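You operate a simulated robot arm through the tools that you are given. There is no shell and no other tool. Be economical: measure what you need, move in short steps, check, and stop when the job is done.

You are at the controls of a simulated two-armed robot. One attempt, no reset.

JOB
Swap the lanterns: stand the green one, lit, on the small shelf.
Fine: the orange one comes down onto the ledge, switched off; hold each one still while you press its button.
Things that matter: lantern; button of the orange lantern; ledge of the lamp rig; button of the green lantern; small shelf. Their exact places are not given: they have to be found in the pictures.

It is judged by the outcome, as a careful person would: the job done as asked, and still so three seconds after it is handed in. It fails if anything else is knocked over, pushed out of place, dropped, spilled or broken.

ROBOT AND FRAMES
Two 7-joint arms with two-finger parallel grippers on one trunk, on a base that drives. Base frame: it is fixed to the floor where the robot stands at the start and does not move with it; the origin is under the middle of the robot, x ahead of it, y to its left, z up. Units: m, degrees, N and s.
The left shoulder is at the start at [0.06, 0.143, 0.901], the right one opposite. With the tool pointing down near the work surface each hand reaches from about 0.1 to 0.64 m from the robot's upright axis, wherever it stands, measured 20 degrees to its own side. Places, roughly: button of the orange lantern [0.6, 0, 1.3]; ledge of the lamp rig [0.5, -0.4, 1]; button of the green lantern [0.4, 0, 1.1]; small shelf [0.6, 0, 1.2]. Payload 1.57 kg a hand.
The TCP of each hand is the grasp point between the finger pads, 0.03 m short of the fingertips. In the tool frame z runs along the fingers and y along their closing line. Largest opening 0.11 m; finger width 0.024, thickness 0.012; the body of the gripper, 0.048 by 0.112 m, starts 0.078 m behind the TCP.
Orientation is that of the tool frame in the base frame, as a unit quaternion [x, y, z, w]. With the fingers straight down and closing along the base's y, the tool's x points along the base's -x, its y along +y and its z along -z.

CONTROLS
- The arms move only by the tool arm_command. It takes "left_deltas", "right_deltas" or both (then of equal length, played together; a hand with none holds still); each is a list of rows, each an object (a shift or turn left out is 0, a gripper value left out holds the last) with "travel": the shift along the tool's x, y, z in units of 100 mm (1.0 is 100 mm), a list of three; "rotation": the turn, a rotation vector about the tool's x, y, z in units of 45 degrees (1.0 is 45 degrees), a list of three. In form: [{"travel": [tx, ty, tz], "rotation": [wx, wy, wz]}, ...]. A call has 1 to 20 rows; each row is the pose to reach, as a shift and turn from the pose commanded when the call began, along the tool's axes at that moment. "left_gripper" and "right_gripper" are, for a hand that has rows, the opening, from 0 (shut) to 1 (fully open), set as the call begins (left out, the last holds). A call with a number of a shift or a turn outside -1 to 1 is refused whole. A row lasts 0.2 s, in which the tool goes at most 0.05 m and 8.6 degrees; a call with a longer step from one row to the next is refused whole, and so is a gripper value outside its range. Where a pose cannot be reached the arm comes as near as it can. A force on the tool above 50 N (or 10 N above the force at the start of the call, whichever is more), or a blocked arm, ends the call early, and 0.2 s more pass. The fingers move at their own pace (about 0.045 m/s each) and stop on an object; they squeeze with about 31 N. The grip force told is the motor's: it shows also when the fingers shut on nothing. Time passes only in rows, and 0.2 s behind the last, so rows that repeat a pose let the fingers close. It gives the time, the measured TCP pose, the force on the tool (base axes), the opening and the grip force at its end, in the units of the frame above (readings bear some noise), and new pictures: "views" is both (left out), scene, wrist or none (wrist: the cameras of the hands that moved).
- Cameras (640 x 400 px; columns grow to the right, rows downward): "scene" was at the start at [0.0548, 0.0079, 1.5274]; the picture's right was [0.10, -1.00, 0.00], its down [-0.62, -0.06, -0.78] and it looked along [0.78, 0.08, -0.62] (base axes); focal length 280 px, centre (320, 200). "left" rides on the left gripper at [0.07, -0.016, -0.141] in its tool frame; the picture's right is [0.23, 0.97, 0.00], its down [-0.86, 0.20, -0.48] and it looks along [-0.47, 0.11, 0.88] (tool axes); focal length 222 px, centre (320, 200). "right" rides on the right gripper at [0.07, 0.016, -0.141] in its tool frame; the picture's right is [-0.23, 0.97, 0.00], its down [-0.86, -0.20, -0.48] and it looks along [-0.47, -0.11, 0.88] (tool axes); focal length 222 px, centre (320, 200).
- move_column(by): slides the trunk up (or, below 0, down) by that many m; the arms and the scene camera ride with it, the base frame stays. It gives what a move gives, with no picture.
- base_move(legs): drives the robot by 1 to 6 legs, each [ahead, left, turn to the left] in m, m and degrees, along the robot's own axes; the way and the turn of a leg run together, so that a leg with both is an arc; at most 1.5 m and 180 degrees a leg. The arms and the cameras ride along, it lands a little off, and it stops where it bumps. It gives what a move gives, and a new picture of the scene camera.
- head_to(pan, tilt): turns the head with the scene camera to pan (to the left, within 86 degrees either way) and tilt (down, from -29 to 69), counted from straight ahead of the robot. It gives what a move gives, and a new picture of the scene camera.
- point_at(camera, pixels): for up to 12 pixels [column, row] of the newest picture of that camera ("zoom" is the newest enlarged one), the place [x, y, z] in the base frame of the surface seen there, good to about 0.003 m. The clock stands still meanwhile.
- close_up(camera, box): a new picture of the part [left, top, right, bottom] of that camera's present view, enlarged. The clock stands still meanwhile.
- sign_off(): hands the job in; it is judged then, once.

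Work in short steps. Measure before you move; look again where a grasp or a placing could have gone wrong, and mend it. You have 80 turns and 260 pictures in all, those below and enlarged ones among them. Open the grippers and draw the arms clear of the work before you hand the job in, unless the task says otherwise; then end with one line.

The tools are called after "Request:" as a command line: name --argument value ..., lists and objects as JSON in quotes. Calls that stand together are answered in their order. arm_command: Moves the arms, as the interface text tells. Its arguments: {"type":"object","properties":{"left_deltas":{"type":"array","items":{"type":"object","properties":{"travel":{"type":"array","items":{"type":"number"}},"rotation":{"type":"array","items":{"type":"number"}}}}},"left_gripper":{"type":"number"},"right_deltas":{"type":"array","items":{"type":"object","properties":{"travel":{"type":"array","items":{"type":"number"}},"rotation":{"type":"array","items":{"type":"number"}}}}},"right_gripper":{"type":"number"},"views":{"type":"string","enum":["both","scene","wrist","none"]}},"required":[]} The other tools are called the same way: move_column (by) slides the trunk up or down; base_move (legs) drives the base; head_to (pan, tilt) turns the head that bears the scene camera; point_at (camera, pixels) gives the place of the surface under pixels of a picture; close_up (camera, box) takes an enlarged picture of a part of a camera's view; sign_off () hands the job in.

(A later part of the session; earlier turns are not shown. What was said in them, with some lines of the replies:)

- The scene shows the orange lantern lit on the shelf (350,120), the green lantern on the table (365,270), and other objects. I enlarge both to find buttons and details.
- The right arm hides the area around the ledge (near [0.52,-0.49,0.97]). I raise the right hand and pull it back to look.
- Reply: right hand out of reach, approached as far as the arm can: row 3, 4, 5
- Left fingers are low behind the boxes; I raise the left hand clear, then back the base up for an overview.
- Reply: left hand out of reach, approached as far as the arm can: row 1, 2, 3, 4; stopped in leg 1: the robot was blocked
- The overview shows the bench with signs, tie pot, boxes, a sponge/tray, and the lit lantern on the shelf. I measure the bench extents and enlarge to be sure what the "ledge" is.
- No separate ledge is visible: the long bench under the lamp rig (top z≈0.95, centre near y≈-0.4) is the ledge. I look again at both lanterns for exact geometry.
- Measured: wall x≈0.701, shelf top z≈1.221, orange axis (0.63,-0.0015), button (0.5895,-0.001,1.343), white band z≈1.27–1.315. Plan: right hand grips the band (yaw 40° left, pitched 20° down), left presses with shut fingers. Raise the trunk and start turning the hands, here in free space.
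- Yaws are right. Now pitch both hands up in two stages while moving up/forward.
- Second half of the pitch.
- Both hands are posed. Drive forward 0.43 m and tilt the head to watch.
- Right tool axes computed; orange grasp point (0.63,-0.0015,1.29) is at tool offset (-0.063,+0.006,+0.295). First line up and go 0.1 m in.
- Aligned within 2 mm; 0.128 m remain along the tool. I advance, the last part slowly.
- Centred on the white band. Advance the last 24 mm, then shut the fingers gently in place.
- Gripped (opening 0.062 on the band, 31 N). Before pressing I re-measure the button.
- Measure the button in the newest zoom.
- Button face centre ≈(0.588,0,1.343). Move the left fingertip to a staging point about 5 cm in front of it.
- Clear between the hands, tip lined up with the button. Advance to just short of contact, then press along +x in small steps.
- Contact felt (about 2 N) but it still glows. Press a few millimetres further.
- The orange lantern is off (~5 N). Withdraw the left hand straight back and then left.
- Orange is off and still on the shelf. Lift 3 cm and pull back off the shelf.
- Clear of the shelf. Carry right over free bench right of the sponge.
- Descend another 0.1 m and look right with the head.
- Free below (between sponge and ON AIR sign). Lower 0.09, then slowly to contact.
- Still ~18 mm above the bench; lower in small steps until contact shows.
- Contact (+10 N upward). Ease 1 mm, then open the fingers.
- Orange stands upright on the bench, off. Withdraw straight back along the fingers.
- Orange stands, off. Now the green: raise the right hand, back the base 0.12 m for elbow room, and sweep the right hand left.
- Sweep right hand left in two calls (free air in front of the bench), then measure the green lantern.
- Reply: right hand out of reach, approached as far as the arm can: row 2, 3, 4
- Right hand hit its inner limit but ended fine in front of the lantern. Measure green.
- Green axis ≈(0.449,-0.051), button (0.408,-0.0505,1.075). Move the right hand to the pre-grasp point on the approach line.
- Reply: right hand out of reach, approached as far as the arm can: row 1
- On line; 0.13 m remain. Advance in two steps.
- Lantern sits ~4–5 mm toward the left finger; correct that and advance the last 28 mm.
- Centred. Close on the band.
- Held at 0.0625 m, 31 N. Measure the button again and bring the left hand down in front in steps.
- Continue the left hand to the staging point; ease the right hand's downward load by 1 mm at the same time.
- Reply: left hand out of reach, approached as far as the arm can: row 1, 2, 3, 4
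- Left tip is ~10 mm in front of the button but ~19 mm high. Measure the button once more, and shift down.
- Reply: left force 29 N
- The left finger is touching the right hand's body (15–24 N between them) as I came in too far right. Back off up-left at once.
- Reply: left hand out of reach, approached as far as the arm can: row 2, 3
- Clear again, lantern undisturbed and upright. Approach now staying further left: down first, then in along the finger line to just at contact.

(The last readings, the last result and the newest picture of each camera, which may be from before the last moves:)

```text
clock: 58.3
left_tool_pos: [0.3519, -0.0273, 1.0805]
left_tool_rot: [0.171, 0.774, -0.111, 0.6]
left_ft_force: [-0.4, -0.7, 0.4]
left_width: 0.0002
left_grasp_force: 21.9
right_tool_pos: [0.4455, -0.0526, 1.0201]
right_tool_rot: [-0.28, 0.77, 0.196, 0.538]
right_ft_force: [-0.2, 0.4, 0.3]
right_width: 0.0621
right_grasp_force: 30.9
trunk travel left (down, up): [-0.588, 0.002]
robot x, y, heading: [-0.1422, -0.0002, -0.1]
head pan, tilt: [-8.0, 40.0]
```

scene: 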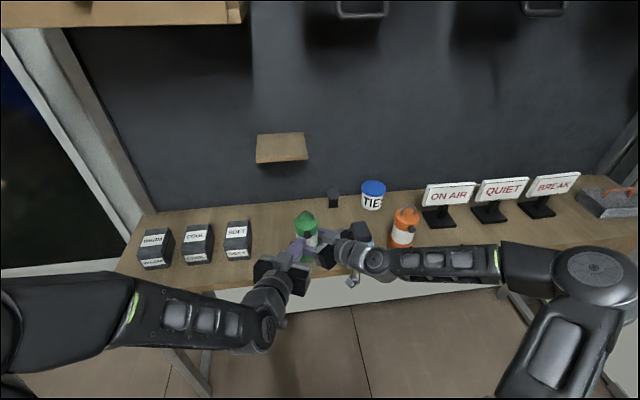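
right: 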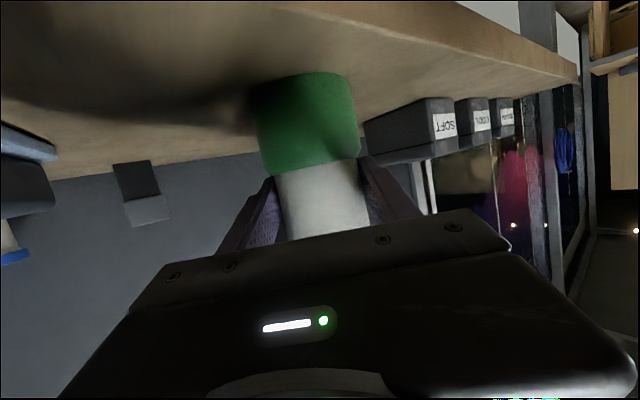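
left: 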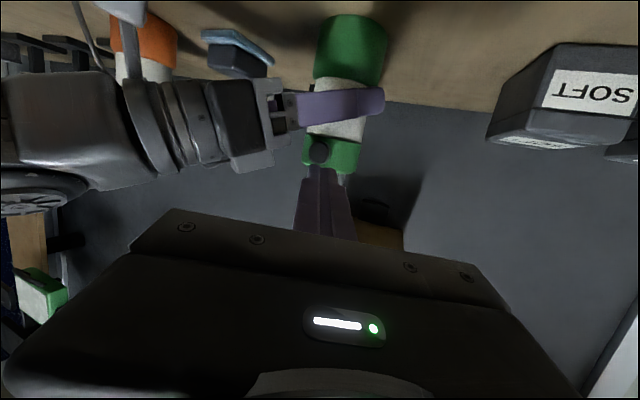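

No contact. Continue in to the contact point.

Request:
arm_command --left_deltas '[{"travel": [-0.003, -0.014, 0.06]}, {"travel": [-0.006, -0.027, 0.117]}, {"travel": [-0.008, -0.037, 0.17]}, {"travel": [-0.01, -0.047, 0.227]}, {"travel": [-0.01, -0.047, 0.227]}]' --views "wrist"

Request:
close_up --camera "scene" --box '[260, 195, 360, 265]'

```text
clock: 59.5
left_tool_pos: [0.3703, -0.0414, 1.0761]
left_tool_rot: [0.17, 0.773, -0.111, 0.601]
left_ft_force: [-0.1, -1.1, 0.5]
left_width: 0.0002
left_grasp_force: 21.4
right_tool_pos: [0.4452, -0.0518, 1.0193]
right_tool_rot: [-0.281, 0.77, 0.197, 0.539]
right_ft_force: [-0.6, -0.7, 0.3]
right_width: 0.0622
right_grasp_force: 30.8
trunk travel left (down, up): [-0.588, 0.002]
robot x, y, heading: [-0.1424, 0.002, -0.1]
head pan, tilt: [-8.0, 40.0]
```

left: 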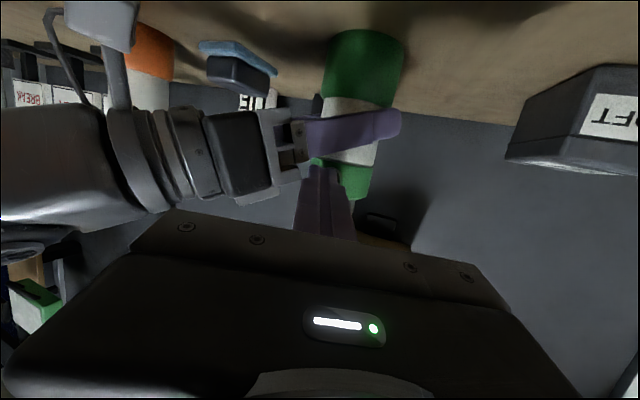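

```text
5.71 times, centred on (310, 230) of scene
```

zoom: 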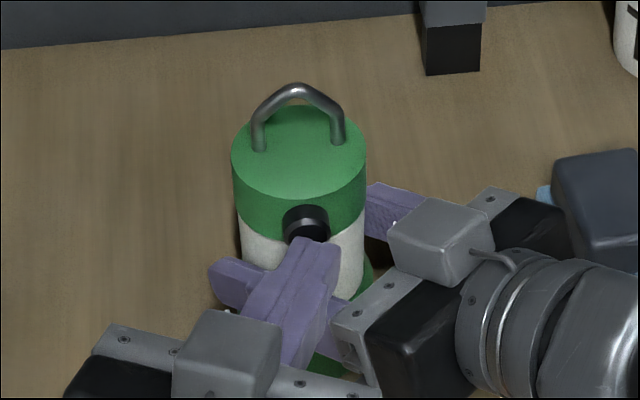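

Tip is right at the button, no load yet. Press along +x in small steps.

Request:
arm_command --left_deltas '[{"travel": [-0.004, 0.008, 0.018]}, {"travel": [-0.009, 0.016, 0.036]}, {"travel": [-0.013, 0.024, 0.053]}, {"travel": [-0.018, 0.032, 0.071]}, {"travel": [-0.018, 0.032, 0.071]}]' --views "both"

```text
clock: 60.7
left_tool_pos: [0.3768, -0.0415, 1.0767]
left_tool_rot: [0.17, 0.774, -0.11, 0.601]
left_ft_force: [-2.7, 0.8, -0.5]
left_width: 0.0
left_grasp_force: 21.5
right_tool_pos: [0.4469, -0.0516, 1.0197]
right_tool_rot: [-0.281, 0.77, 0.197, 0.538]
right_ft_force: [2.8, 0.2, 0.3]
right_width: 0.0624
right_grasp_force: 31.2
trunk travel left (down, up): [-0.588, 0.002]
robot x, y, heading: [-0.1433, 0.0006, 0.1]
head pan, tilt: [-8.0, 40.0]
```

scene: 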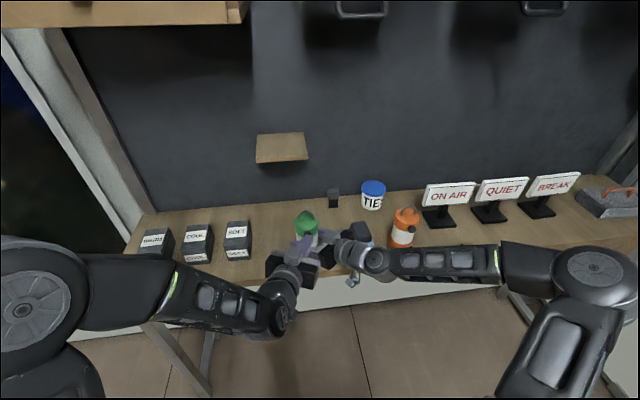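
left: 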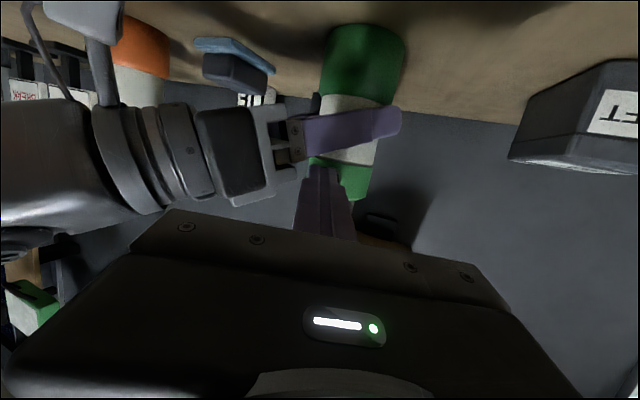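

Contact of ~2.7 N, still dark. Press 4 mm further.

Request:
arm_command --left_deltas '[{"travel": [-0.004, 0.008, 0.018]}, {"travel": [-0.009, 0.016, 0.036]}, {"travel": [-0.009, 0.016, 0.036]}]' --views "wrist"

```text
clock: 61.5
left_tool_pos: [0.3808, -0.0425, 1.0761]
left_tool_rot: [0.17, 0.774, -0.11, 0.6]
left_ft_force: [-7.1, 0.1, 0.7]
left_width: 0.0002
left_grasp_force: 21.1
right_tool_pos: [0.4453, -0.0519, 1.0192]
right_tool_rot: [-0.281, 0.769, 0.197, 0.539]
right_ft_force: [7.4, 0.6, -1.3]
right_width: 0.0626
right_grasp_force: 31.0
trunk travel left (down, up): [-0.588, 0.002]
robot x, y, heading: [-0.1415, 0.0012, 0.1]
head pan, tilt: [-8.0, 40.0]
```

left: 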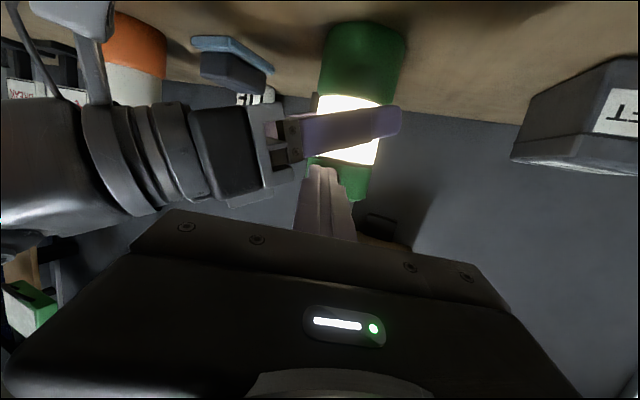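

The green lantern is lit. Withdraw the left finger straight back, then up-left.

Request:
arm_command --left_deltas '[{"travel": [0.03, -0.03, -0.115]}, {"travel": [-0.11, 0.09, -0.35]}, {"travel": [-0.37, 0.4, -0.47]}, {"travel": [-0.64, 0.72, -0.59]}, {"travel": [-0.64, 0.72, -0.59]}]' --views "scene"

Request:
arm_command --left_deltas '[{"travel": [-0.2, 0.4, 0]}, {"travel": [-0.4, 0.8, 0]}, {"travel": [-0.5, 1.0, 0]}, {"travel": [-0.5, 1.0, 0]}]' --views "scene"

```text
clock: 62.7
left_tool_pos: [0.371, 0.0408, 1.1562]
left_tool_rot: [0.17, 0.773, -0.111, 0.601]
left_ft_force: [0.7, 0.5, -0.2]
left_width: 0.0
left_grasp_force: 20.7
right_tool_pos: [0.4446, -0.0517, 1.0206]
right_tool_rot: [-0.281, 0.77, 0.197, 0.538]
right_ft_force: [-0.1, -0.5, -0.4]
right_width: 0.0624
right_grasp_force: 30.9
trunk travel left (down, up): [-0.588, 0.002]
robot x, y, heading: [-0.1412, 0.0036, 0.1]
head pan, tilt: [-8.0, 40.0]
```

scene: 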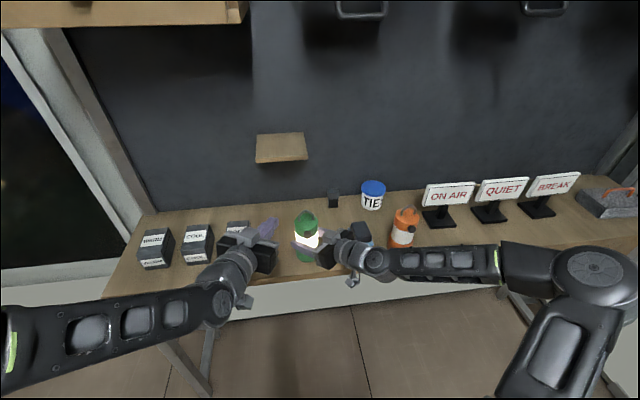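

```text
clock: 63.7
left_tool_pos: [0.4218, 0.1255, 1.2066]
left_tool_rot: [0.17, 0.773, -0.11, 0.601]
left_ft_force: [-0.6, 0.2, -0.4]
left_width: 0.0001
left_grasp_force: 21.7
right_tool_pos: [0.4446, -0.0513, 1.0186]
right_tool_rot: [-0.281, 0.77, 0.197, 0.538]
right_ft_force: [0.4, 0.0, -0.1]
right_width: 0.0625
right_grasp_force: 30.5
trunk travel left (down, up): [-0.588, 0.002]
robot x, y, heading: [-0.1477, 0.0003, 0.1]
head pan, tilt: [-8.0, 40.0]
```

scene: 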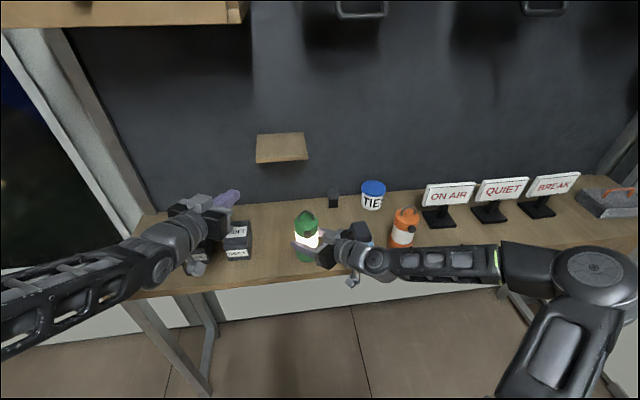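

Green is lit and held. Move left further clear while lifting the right hand with the lantern 0.1 m.

Request:
arm_command --left_deltas '[{"travel": [-0.2, 0.25, -0.16]}, {"travel": [-0.4, 0.5, -0.33]}, {"travel": [-0.67, 0.76, -0.5]}, {"travel": [-0.67, 0.76, -0.5]}]' --right_deltas '[{"travel": [-0.2, 0, -0.07]}, {"travel": [-0.5, 0, -0.18]}, {"travel": [-0.94, 0, -0.344]}, {"travel": [-0.94, 0, -0.344]}]' --views "scene"

Request:
arm_command --right_deltas '[{"travel": [-0.31, 0, -0.115]}, {"travel": [-0.62, 0, -0.23]}, {"travel": [-0.94, 0, -0.344]}, {"travel": [-0.94, 0, -0.344]}]' --views "none"

Request:
arm_command --right_deltas '[{"travel": [-0.31, 0, -0.115]}, {"travel": [-0.62, 0, -0.23]}, {"travel": [-0.94, 0, -0.344]}, {"travel": [-0.94, 0, -0.344]}]' --views "both"

```text
clock: 64.7
left_tool_pos: [0.4265, 0.2043, 1.2882]
left_tool_rot: [0.17, 0.774, -0.11, 0.6]
left_ft_force: [-0.1, 0.3, -0.1]
left_width: 0.0002
left_grasp_force: 20.9
right_tool_pos: [0.4464, -0.0505, 1.1205]
right_tool_rot: [-0.28, 0.769, 0.197, 0.539]
right_ft_force: [-0.5, -0.3, -2.7]
right_width: 0.0624
right_grasp_force: 31.3
trunk travel left (down, up): [-0.588, 0.002]
robot x, y, heading: [-0.1427, -0.0007, 0.2]
head pan, tilt: [-8.0, 40.0]
```

scene: 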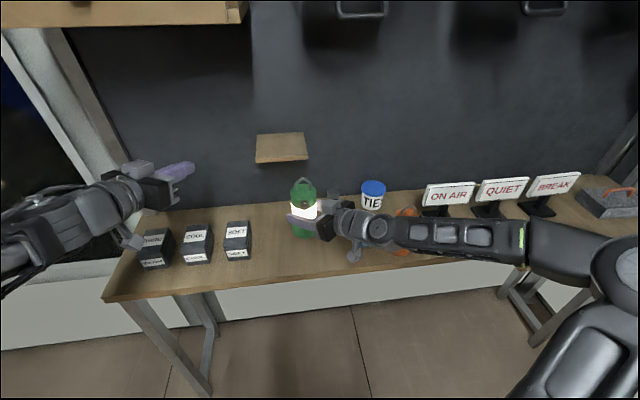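

```text
clock: 65.7
left_tool_pos: [0.4247, 0.2039, 1.2893]
left_tool_rot: [0.171, 0.774, -0.111, 0.6]
left_ft_force: [-0.6, -0.3, 0.6]
left_width: 0.0
left_grasp_force: 21.5
right_tool_pos: [0.4474, -0.0518, 1.2196]
right_tool_rot: [-0.281, 0.77, 0.198, 0.538]
right_ft_force: [0.1, 0.7, -2.1]
right_width: 0.0622
right_grasp_force: 30.8
trunk travel left (down, up): [-0.588, 0.002]
robot x, y, heading: [-0.148, -0.0031, -0.2]
head pan, tilt: [-8.0, 40.0]
```

```text
clock: 66.7
left_tool_pos: [0.4245, 0.2037, 1.2883]
left_tool_rot: [0.171, 0.773, -0.111, 0.6]
left_ft_force: [0.1, 0.0, -0.4]
left_width: 0.0002
left_grasp_force: 21.1
right_tool_pos: [0.4449, -0.0515, 1.3216]
right_tool_rot: [-0.281, 0.769, 0.197, 0.539]
right_ft_force: [-0.8, 0.2, -2.0]
right_width: 0.0625
right_grasp_force: 30.9
trunk travel left (down, up): [-0.588, 0.002]
robot x, y, heading: [-0.1426, -0.0027, 0.3]
head pan, tilt: [-8.0, 40.0]
```

scene: 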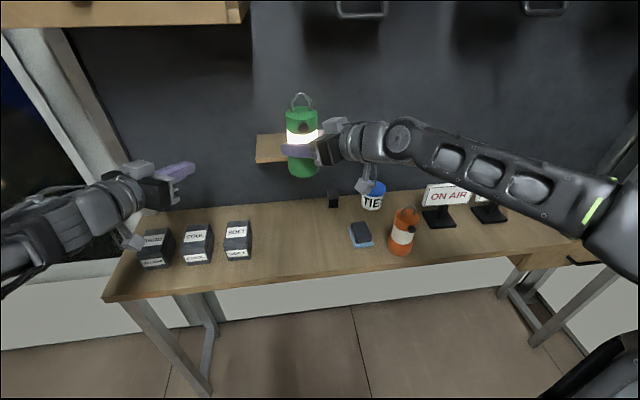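
right: 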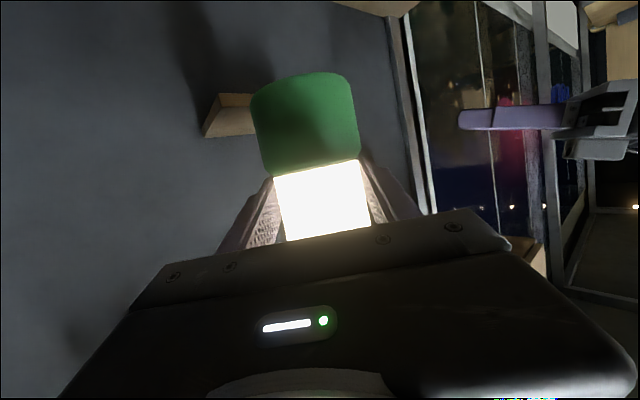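

Lantern bottom is at ~1.25, 3 cm over the shelf. Lift 1 cm more, then drive forward 0.115 m, back to where the shelf was reachable.

Request:
arm_command --right_deltas '[{"travel": [-0.094, 0, -0.034]}, {"travel": [-0.094, 0, -0.034]}]' --views "none"

Request:
base_move --legs '[[0.115, 0, 0]]'

Request:
head_to --pan 0 --tilt 32

```text
clock: 67.3
left_tool_pos: [0.4252, 0.2038, 1.2882]
left_tool_rot: [0.171, 0.773, -0.112, 0.6]
left_ft_force: [-0.3, 0.6, 0.0]
left_width: 0.0
left_grasp_force: 21.7
right_tool_pos: [0.4451, -0.0526, 1.3315]
right_tool_rot: [-0.281, 0.77, 0.196, 0.538]
right_ft_force: [-0.3, 0.1, -3.6]
right_width: 0.0623
right_grasp_force: 31.1
trunk travel left (down, up): [-0.588, 0.002]
robot x, y, heading: [-0.1462, -0.0004, 0.1]
head pan, tilt: [-8.0, 40.0]
```

```text
clock: 68.5
left_tool_pos: [0.5378, 0.2054, 1.2889]
left_tool_rot: [0.17, 0.774, -0.111, 0.6]
left_ft_force: [-0.2, 0.1, -0.2]
left_width: 0.0
left_grasp_force: 21.2
right_tool_pos: [0.558, -0.0526, 1.3299]
right_tool_rot: [-0.28, 0.77, 0.196, 0.538]
right_ft_force: [-0.7, -0.9, -3.4]
right_width: 0.0623
right_grasp_force: 31.6
trunk travel left (down, up): [-0.588, 0.002]
robot x, y, heading: [-0.0348, 0.0014, 0.1]
head pan, tilt: [-8.0, 40.0]
```

scene: 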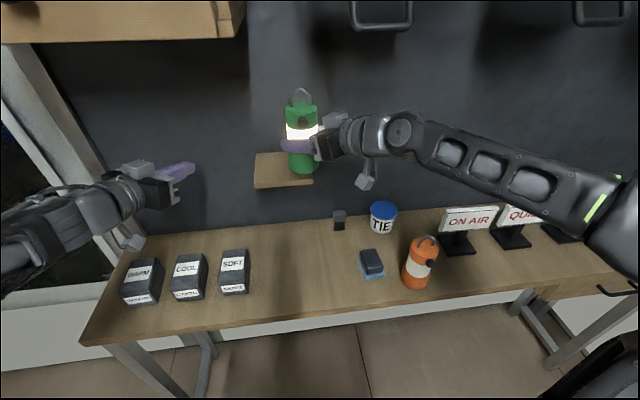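

```text
clock: 69.2
left_tool_pos: [0.5375, 0.2055, 1.2884]
left_tool_rot: [0.17, 0.774, -0.11, 0.6]
left_ft_force: [0.2, 0.0, 0.0]
left_width: 0.0
left_grasp_force: 21.2
right_tool_pos: [0.5561, -0.0516, 1.3317]
right_tool_rot: [-0.281, 0.77, 0.197, 0.539]
right_ft_force: [0.0, 0.1, -1.9]
right_width: 0.0623
right_grasp_force: 31.2
trunk travel left (down, up): [-0.588, 0.002]
robot x, y, heading: [-0.0276, -0.0013, 0.0]
head pan, tilt: [0.0, 32.0]
```

scene: 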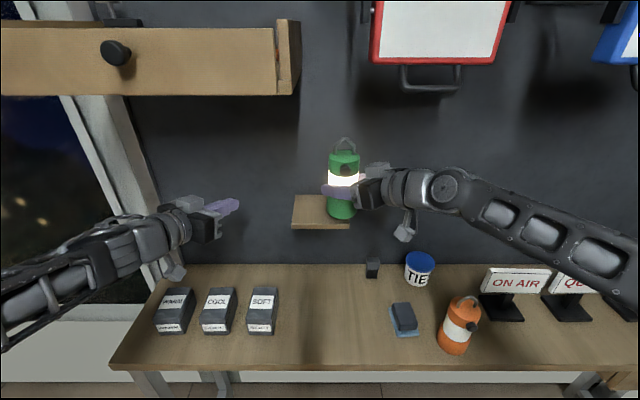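

Move forward-left over the shelf centre to TCP (0.626,-0.001,1.33).

Request:
arm_command --right_deltas '[{"travel": [-0.1, -0.02, 0.27]}, {"travel": [-0.19, -0.04, 0.54]}, {"travel": [-0.285, -0.06, 0.81]}, {"travel": [-0.285, -0.06, 0.81]}]' --views "both"

Request:
close_up --camera "scene" --box '[260, 120, 400, 240]'

```text
clock: 70.2
left_tool_pos: [0.5362, 0.2041, 1.2883]
left_tool_rot: [0.171, 0.773, -0.112, 0.6]
left_ft_force: [-0.1, 0.7, -0.4]
left_width: 0.0001
left_grasp_force: 21.6
right_tool_pos: [0.5849, -0.0235, 1.3347]
right_tool_rot: [-0.279, 0.77, 0.196, 0.539]
right_ft_force: [0.0, -0.6, -2.1]
right_width: 0.0621
right_grasp_force: 30.6
right hand out of reach, approached as far as the arm can: row 2, 3, 4
trunk travel left (down, up): [-0.588, 0.002]
robot x, y, heading: [-0.0332, 0.0024, 0.2]
head pan, tilt: [0.0, 32.0]
```

scene: 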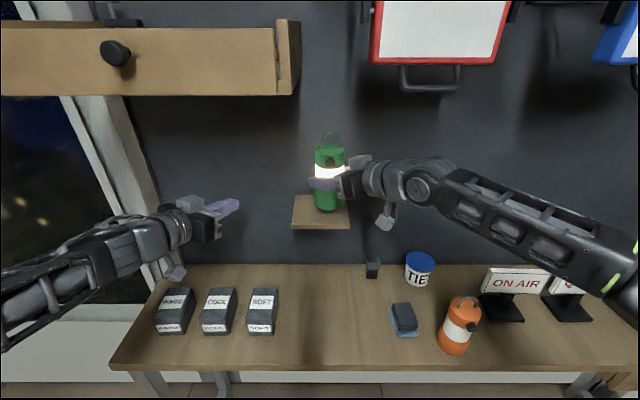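
right: 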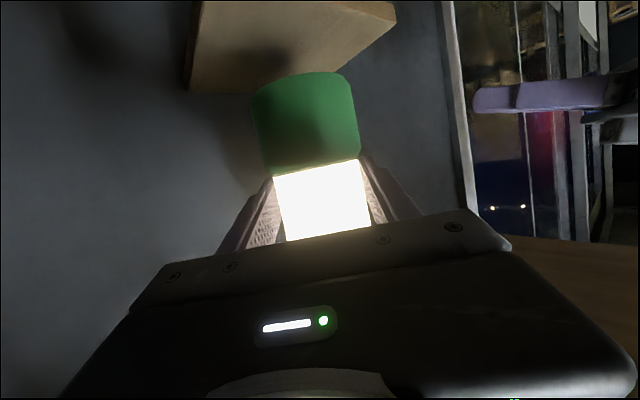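

```text
3.33 times, centred on (330, 180) of scene
```

zoom: 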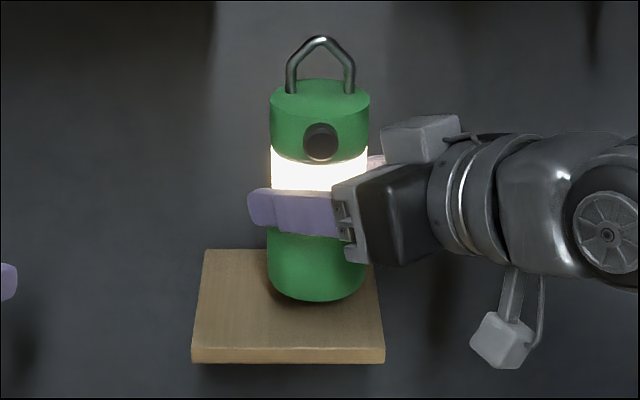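

The arm runs short of reach here. Drive the base forward 0.035 m (back to the starting place), lantern being clear above the shelf.

Request:
base_move --legs '[[0.035, 0, 0]]'

```text
clock: 71.0
left_tool_pos: [0.5741, 0.204, 1.2873]
left_tool_rot: [0.171, 0.774, -0.112, 0.6]
left_ft_force: [0.5, -0.7, 0.3]
left_width: 0.0001
left_grasp_force: 21.0
right_tool_pos: [0.6213, -0.0238, 1.3342]
right_tool_rot: [-0.28, 0.77, 0.196, 0.538]
right_ft_force: [0.7, 0.5, -2.4]
right_width: 0.0621
right_grasp_force: 30.8
trunk travel left (down, up): [-0.588, 0.002]
robot x, y, heading: [0.0036, 0.0008, 0.4]
head pan, tilt: [0.0, 32.0]
```

scene: 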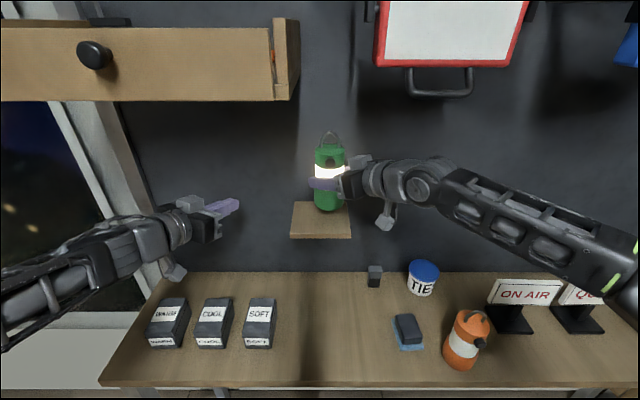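

Now shift 2 cm left with the arm to centre over the shelf.

Request:
arm_command --right_deltas '[{"travel": [-0.03, 0.07, 0.09]}, {"travel": [-0.06, 0.14, 0.17]}, {"travel": [-0.06, 0.14, 0.17]}]' --views "none"

Request:
close_up --camera "scene" --box '[260, 120, 400, 250]'

```text
clock: 71.8
left_tool_pos: [0.5715, 0.2036, 1.2881]
left_tool_rot: [0.171, 0.774, -0.111, 0.6]
left_ft_force: [-0.1, -0.7, 0.0]
left_width: 0.0
left_grasp_force: 21.0
right_tool_pos: [0.6201, -0.024, 1.3347]
right_tool_rot: [-0.28, 0.77, 0.196, 0.539]
right_ft_force: [0.6, -0.7, -2.9]
right_width: 0.0621
right_grasp_force: 31.0
right hand out of reach, approached as far as the arm can: row 1, 2, 3
trunk travel left (down, up): [-0.588, 0.002]
robot x, y, heading: [0.0052, 0.0, -0.1]
head pan, tilt: [0.0, 32.0]
```

```text
3.08 times, centred on (330, 185) of scene
```

zoom: 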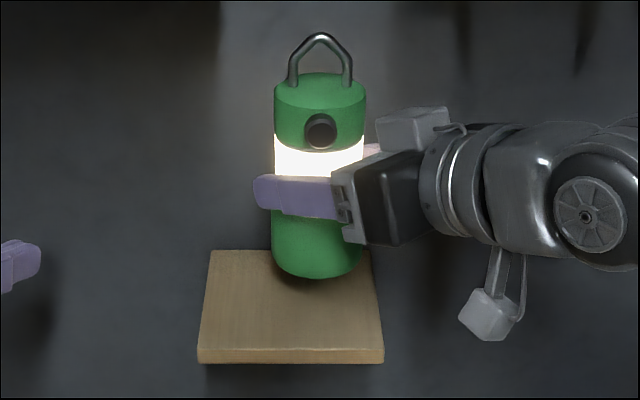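

The arm is at a joint limit in that direction; strafe the base left 0.023 m instead.

Request:
base_move --legs '[[0.004, 0.023, 0]]'

```text
clock: 72.6
left_tool_pos: [0.5756, 0.2274, 1.2875]
left_tool_rot: [0.17, 0.773, -0.111, 0.6]
left_ft_force: [0.1, 0.2, -0.3]
left_width: 0.0
left_grasp_force: 21.7
right_tool_pos: [0.6242, 0.001, 1.3339]
right_tool_rot: [-0.28, 0.769, 0.197, 0.539]
right_ft_force: [0.6, 1.3, -1.7]
right_width: 0.0626
right_grasp_force: 30.9
trunk travel left (down, up): [-0.588, 0.002]
robot x, y, heading: [0.0063, 0.0217, -0.2]
head pan, tilt: [0.0, 32.0]
```

scene: 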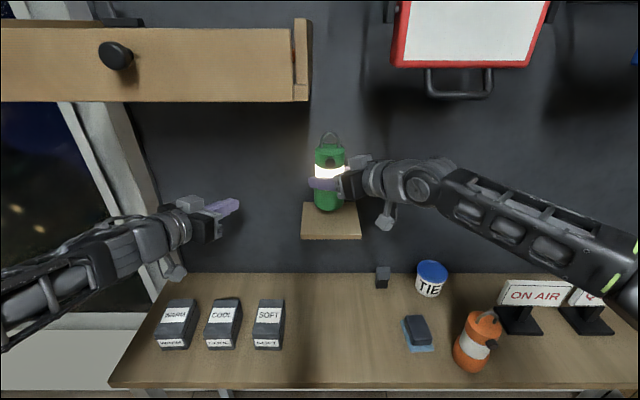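

Centred at (0.624, 0.001). Lower with the trunk: 36 mm first.

Request:
move_column --by -0.036

Request:
close_up --camera "scene" --box '[270, 110, 400, 240]'

```text
clock: 73.4
left_tool_pos: [0.5762, 0.227, 1.252]
left_tool_rot: [0.171, 0.773, -0.111, 0.6]
left_ft_force: [-0.6, -0.2, 0.7]
left_width: 0.0
left_grasp_force: 21.2
right_tool_pos: [0.6229, 0.0, 1.299]
right_tool_rot: [-0.28, 0.77, 0.196, 0.539]
right_ft_force: [-0.4, 0.2, -1.2]
right_width: 0.0622
right_grasp_force: 31.2
trunk travel left (down, up): [-0.552, 0.038]
robot x, y, heading: [0.0048, 0.024, -0.0]
head pan, tilt: [0.0, 32.0]
```

```text
3.08 times, centred on (335, 175) of scene
```

zoom: 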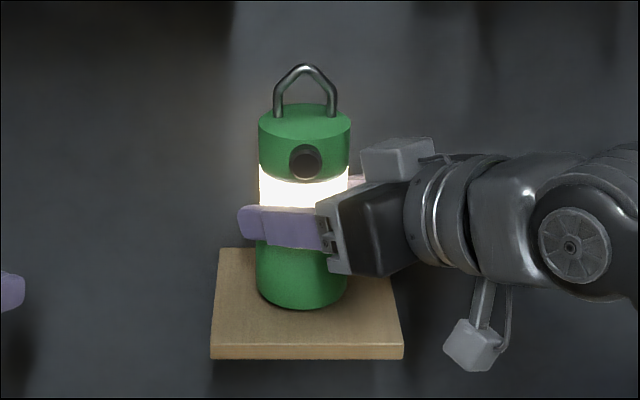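

Well placed over the shelf. Lower another 7 mm.

Request:
move_column --by -0.007

```text
clock: 74.0
left_tool_pos: [0.5751, 0.2271, 1.246]
left_tool_rot: [0.172, 0.773, -0.112, 0.6]
left_ft_force: [0.2, 0.1, 0.9]
left_width: 0.0
left_grasp_force: 20.9
right_tool_pos: [0.6227, -0.0008, 1.2916]
right_tool_rot: [-0.281, 0.769, 0.197, 0.538]
right_ft_force: [0.4, 0.1, -2.9]
right_width: 0.0625
right_grasp_force: 31.2
trunk travel left (down, up): [-0.545, 0.045]
robot x, y, heading: [0.0069, 0.0231, 0.2]
head pan, tilt: [0.0, 32.0]
```

No contact yet; another 2 mm.

Request:
move_column --by -0.002

```text
clock: 74.5
left_tool_pos: [0.5756, 0.2274, 1.2435]
left_tool_rot: [0.171, 0.774, -0.111, 0.6]
left_ft_force: [0.9, 0.0, -0.8]
left_width: 0.0001
left_grasp_force: 21.1
right_tool_pos: [0.6227, -0.0013, 1.2895]
right_tool_rot: [-0.281, 0.77, 0.197, 0.538]
right_ft_force: [0.6, 0.2, -2.1]
right_width: 0.0622
right_grasp_force: 31.6
trunk travel left (down, up): [-0.543, 0.047]
robot x, y, heading: [0.0054, 0.0207, -0.1]
head pan, tilt: [0.0, 32.0]
```

Request:
move_column --by -0.0015

```text
clock: 75.0
left_tool_pos: [0.5758, 0.2275, 1.2426]
left_tool_rot: [0.171, 0.773, -0.111, 0.6]
left_ft_force: [0.6, -0.1, -0.8]
left_width: 0.0
left_grasp_force: 21.3
right_tool_pos: [0.6233, -0.0005, 1.2908]
right_tool_rot: [-0.28, 0.769, 0.196, 0.541]
right_ft_force: [2.0, -0.3, 5.5]
right_width: 0.0625
right_grasp_force: 31.0
trunk travel left (down, up): [-0.542, 0.048]
robot x, y, heading: [0.0062, 0.0209, 0.1]
head pan, tilt: [0.0, 32.0]
```

Contact (+5.5 N, i.e. the shelf bears it). Open the fingers in place.

Request:
arm_command --right_deltas '[{"travel": [0, 0, 0]}, {"travel": [0, 0, 0]}, {"travel": [0, 0, 0]}, {"travel": [0, 0, 0]}]' --right_gripper 0.78 --views "both"

Request:
close_up --camera "scene" --box '[270, 110, 400, 240]'

```text
clock: 76.0
left_tool_pos: [0.5747, 0.2278, 1.2422]
left_tool_rot: [0.171, 0.773, -0.112, 0.6]
left_ft_force: [0.2, 0.1, 0.0]
left_width: 0.0
left_grasp_force: 20.7
right_tool_pos: [0.6237, 0.0006, 1.2883]
right_tool_rot: [-0.281, 0.769, 0.197, 0.539]
right_ft_force: [-0.7, 0.3, 0.6]
right_width: 0.0858
right_grasp_force: 0.0
trunk travel left (down, up): [-0.542, 0.048]
robot x, y, heading: [0.0056, 0.0218, 0.1]
head pan, tilt: [0.0, 32.0]
```

scene: 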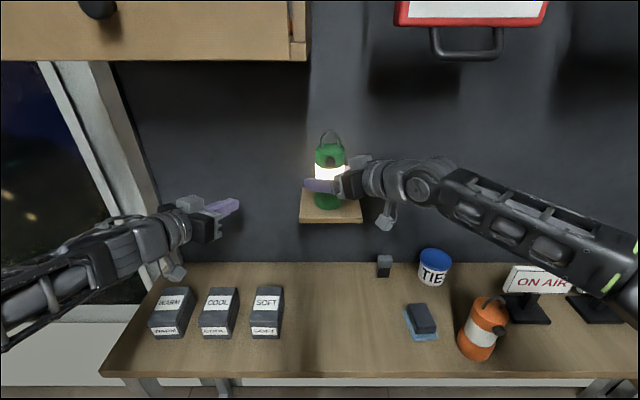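
right: 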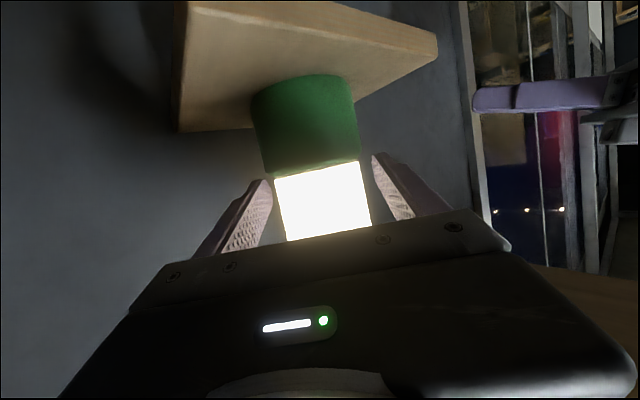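

```text
3.08 times, centred on (335, 175) of scene
```

zoom: 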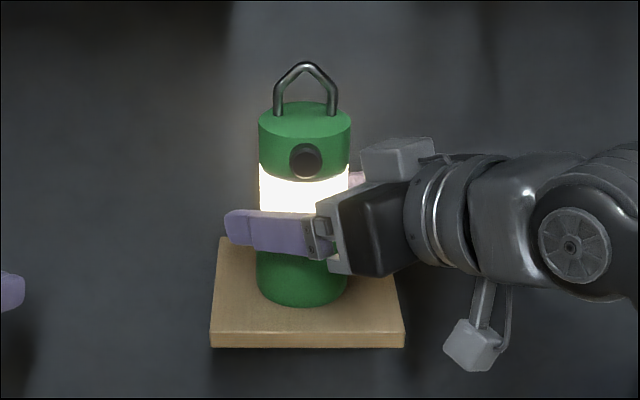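

Green stands lit and centred on the shelf, fingers open. Withdraw along the fingers, first only 3 cm to check tracking.

Request:
arm_command --right_deltas '[{"travel": [0, 0, -0.1]}, {"travel": [0, 0, -0.2]}, {"travel": [0, 0, -0.3]}, {"travel": [0, 0, -0.3]}]' --views "wrist"

```text
clock: 77.0
left_tool_pos: [0.5741, 0.2264, 1.2431]
left_tool_rot: [0.171, 0.773, -0.111, 0.6]
left_ft_force: [-0.6, -0.7, 0.5]
left_width: 0.0002
left_grasp_force: 21.8
right_tool_pos: [0.6004, -0.0173, 1.2995]
right_tool_rot: [-0.281, 0.769, 0.197, 0.539]
right_ft_force: [-0.2, 0.9, 0.0]
right_width: 0.0858
right_grasp_force: 0.1
trunk travel left (down, up): [-0.542, 0.048]
robot x, y, heading: [0.0085, 0.0237, -0.1]
head pan, tilt: [0.0, 32.0]
```

right: 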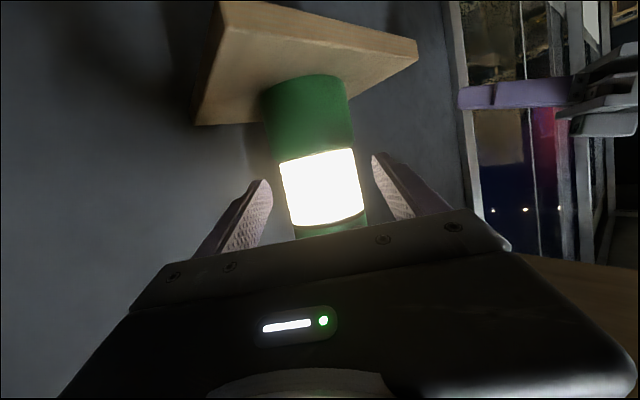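

Tracking is clean. Withdraw another 0.1 m, then drive the base back 0.3 m to clear the work, opening the left gripper too.

Request:
arm_command --right_deltas '[{"travel": [0, 0, -0.3]}, {"travel": [0, 0, -0.6]}, {"travel": [0, 0, -1.0]}, {"travel": [0, 0, -1.0]}]' --views "none"

Request:
base_move --legs '[[-0.3, 0, 0]]'

Request:
arm_command --left_deltas '[{"travel": [0, 0, 0]}, {"travel": [0, 0, 0]}, {"travel": [0, 0, 0]}, {"travel": [0, 0, 0]}, {"travel": [0, 0, 0]}, {"travel": [0, 0, 0]}]' --left_gripper 1 --right_deltas '[{"travel": [0, 0, 0]}, {"travel": [0, 0, 0]}, {"travel": [0, 0, 0]}, {"travel": [0, 0, 0]}, {"travel": [0, 0, 0]}, {"travel": [0, 0, 0]}]' --right_gripper 1 --views "scene"

Request:
close_up --camera "scene" --box '[250, 120, 530, 320]'

```text
clock: 78.0
left_tool_pos: [0.5763, 0.2277, 1.2419]
left_tool_rot: [0.17, 0.774, -0.111, 0.6]
left_ft_force: [0.6, 0.7, -1.1]
left_width: 0.0002
left_grasp_force: 21.9
right_tool_pos: [0.5259, -0.0795, 1.3311]
right_tool_rot: [-0.279, 0.77, 0.196, 0.539]
right_ft_force: [0.1, 0.6, 0.3]
right_width: 0.0858
right_grasp_force: 0.0
trunk travel left (down, up): [-0.542, 0.048]
robot x, y, heading: [0.006, 0.0229, 0.1]
head pan, tilt: [0.0, 32.0]
```

```text
clock: 80.1
left_tool_pos: [0.2753, 0.2238, 1.2428]
left_tool_rot: [0.174, 0.772, -0.114, 0.601]
left_ft_force: [0.3, 0.0, 0.7]
left_width: 0.0002
left_grasp_force: 21.6
right_tool_pos: [0.225, -0.0842, 1.333]
right_tool_rot: [-0.278, 0.77, 0.195, 0.54]
right_ft_force: [0.1, -0.6, 0.4]
right_width: 0.086
right_grasp_force: 0.1
trunk travel left (down, up): [-0.542, 0.048]
robot x, y, heading: [-0.2951, 0.0227, -0.2]
head pan, tilt: [0.0, 32.0]
```

scene: 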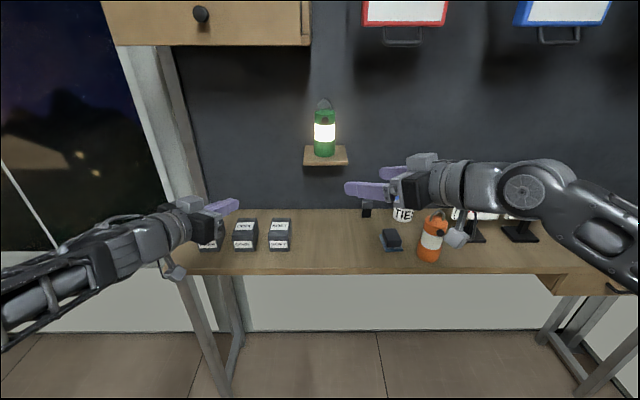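

```text
clock: 81.5
left_tool_pos: [0.2776, 0.2227, 1.2421]
left_tool_rot: [0.175, 0.773, -0.114, 0.6]
left_ft_force: [-0.3, -0.2, 0.4]
left_width: 0.1102
left_grasp_force: 0.0
right_tool_pos: [0.2264, -0.0837, 1.3319]
right_tool_rot: [-0.277, 0.771, 0.194, 0.539]
right_ft_force: [0.5, 0.3, -0.5]
right_width: 0.1101
right_grasp_force: 0.0
trunk travel left (down, up): [-0.542, 0.048]
robot x, y, heading: [-0.2924, 0.0248, -0.5]
head pan, tilt: [0.0, 32.0]
```

scene: 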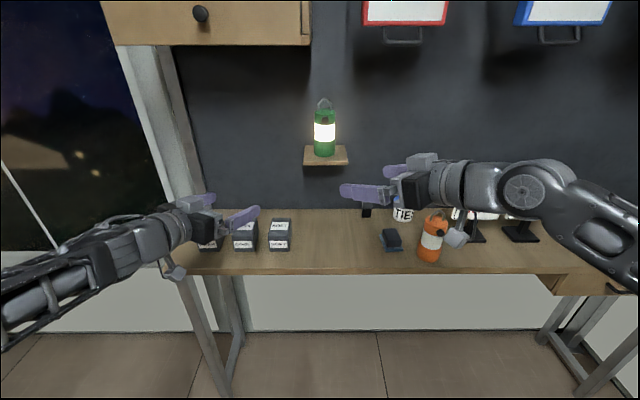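

```text
2.00 times, centred on (390, 220) of scene
```

zoom: 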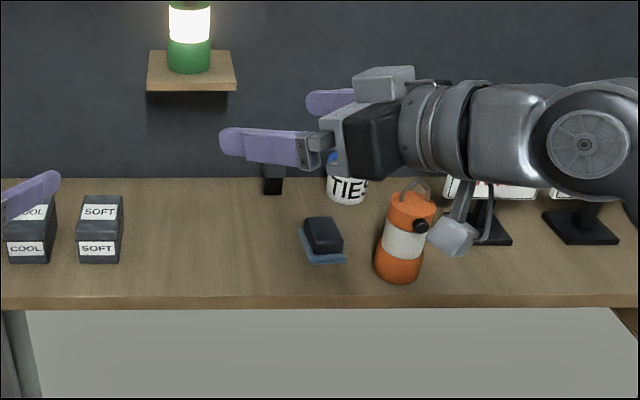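

The green lantern is lit on the shelf, and the orange one is off and upright on the bench. Nothing else has moved, both grippers are open and the arms are clear, so I hand in the job.

Request:
sign_off

```text
The job is handed in.
```

The lanterns are swapped: the green one stands lit on the small shelf, and the orange one is switched off and upright on the bench, which I took to be the ledge of the lamp rig. I held each lantern still with the right hand while the left pressed its button. My two hands bumped once before the green press, and I backed off with nothing disturbed.
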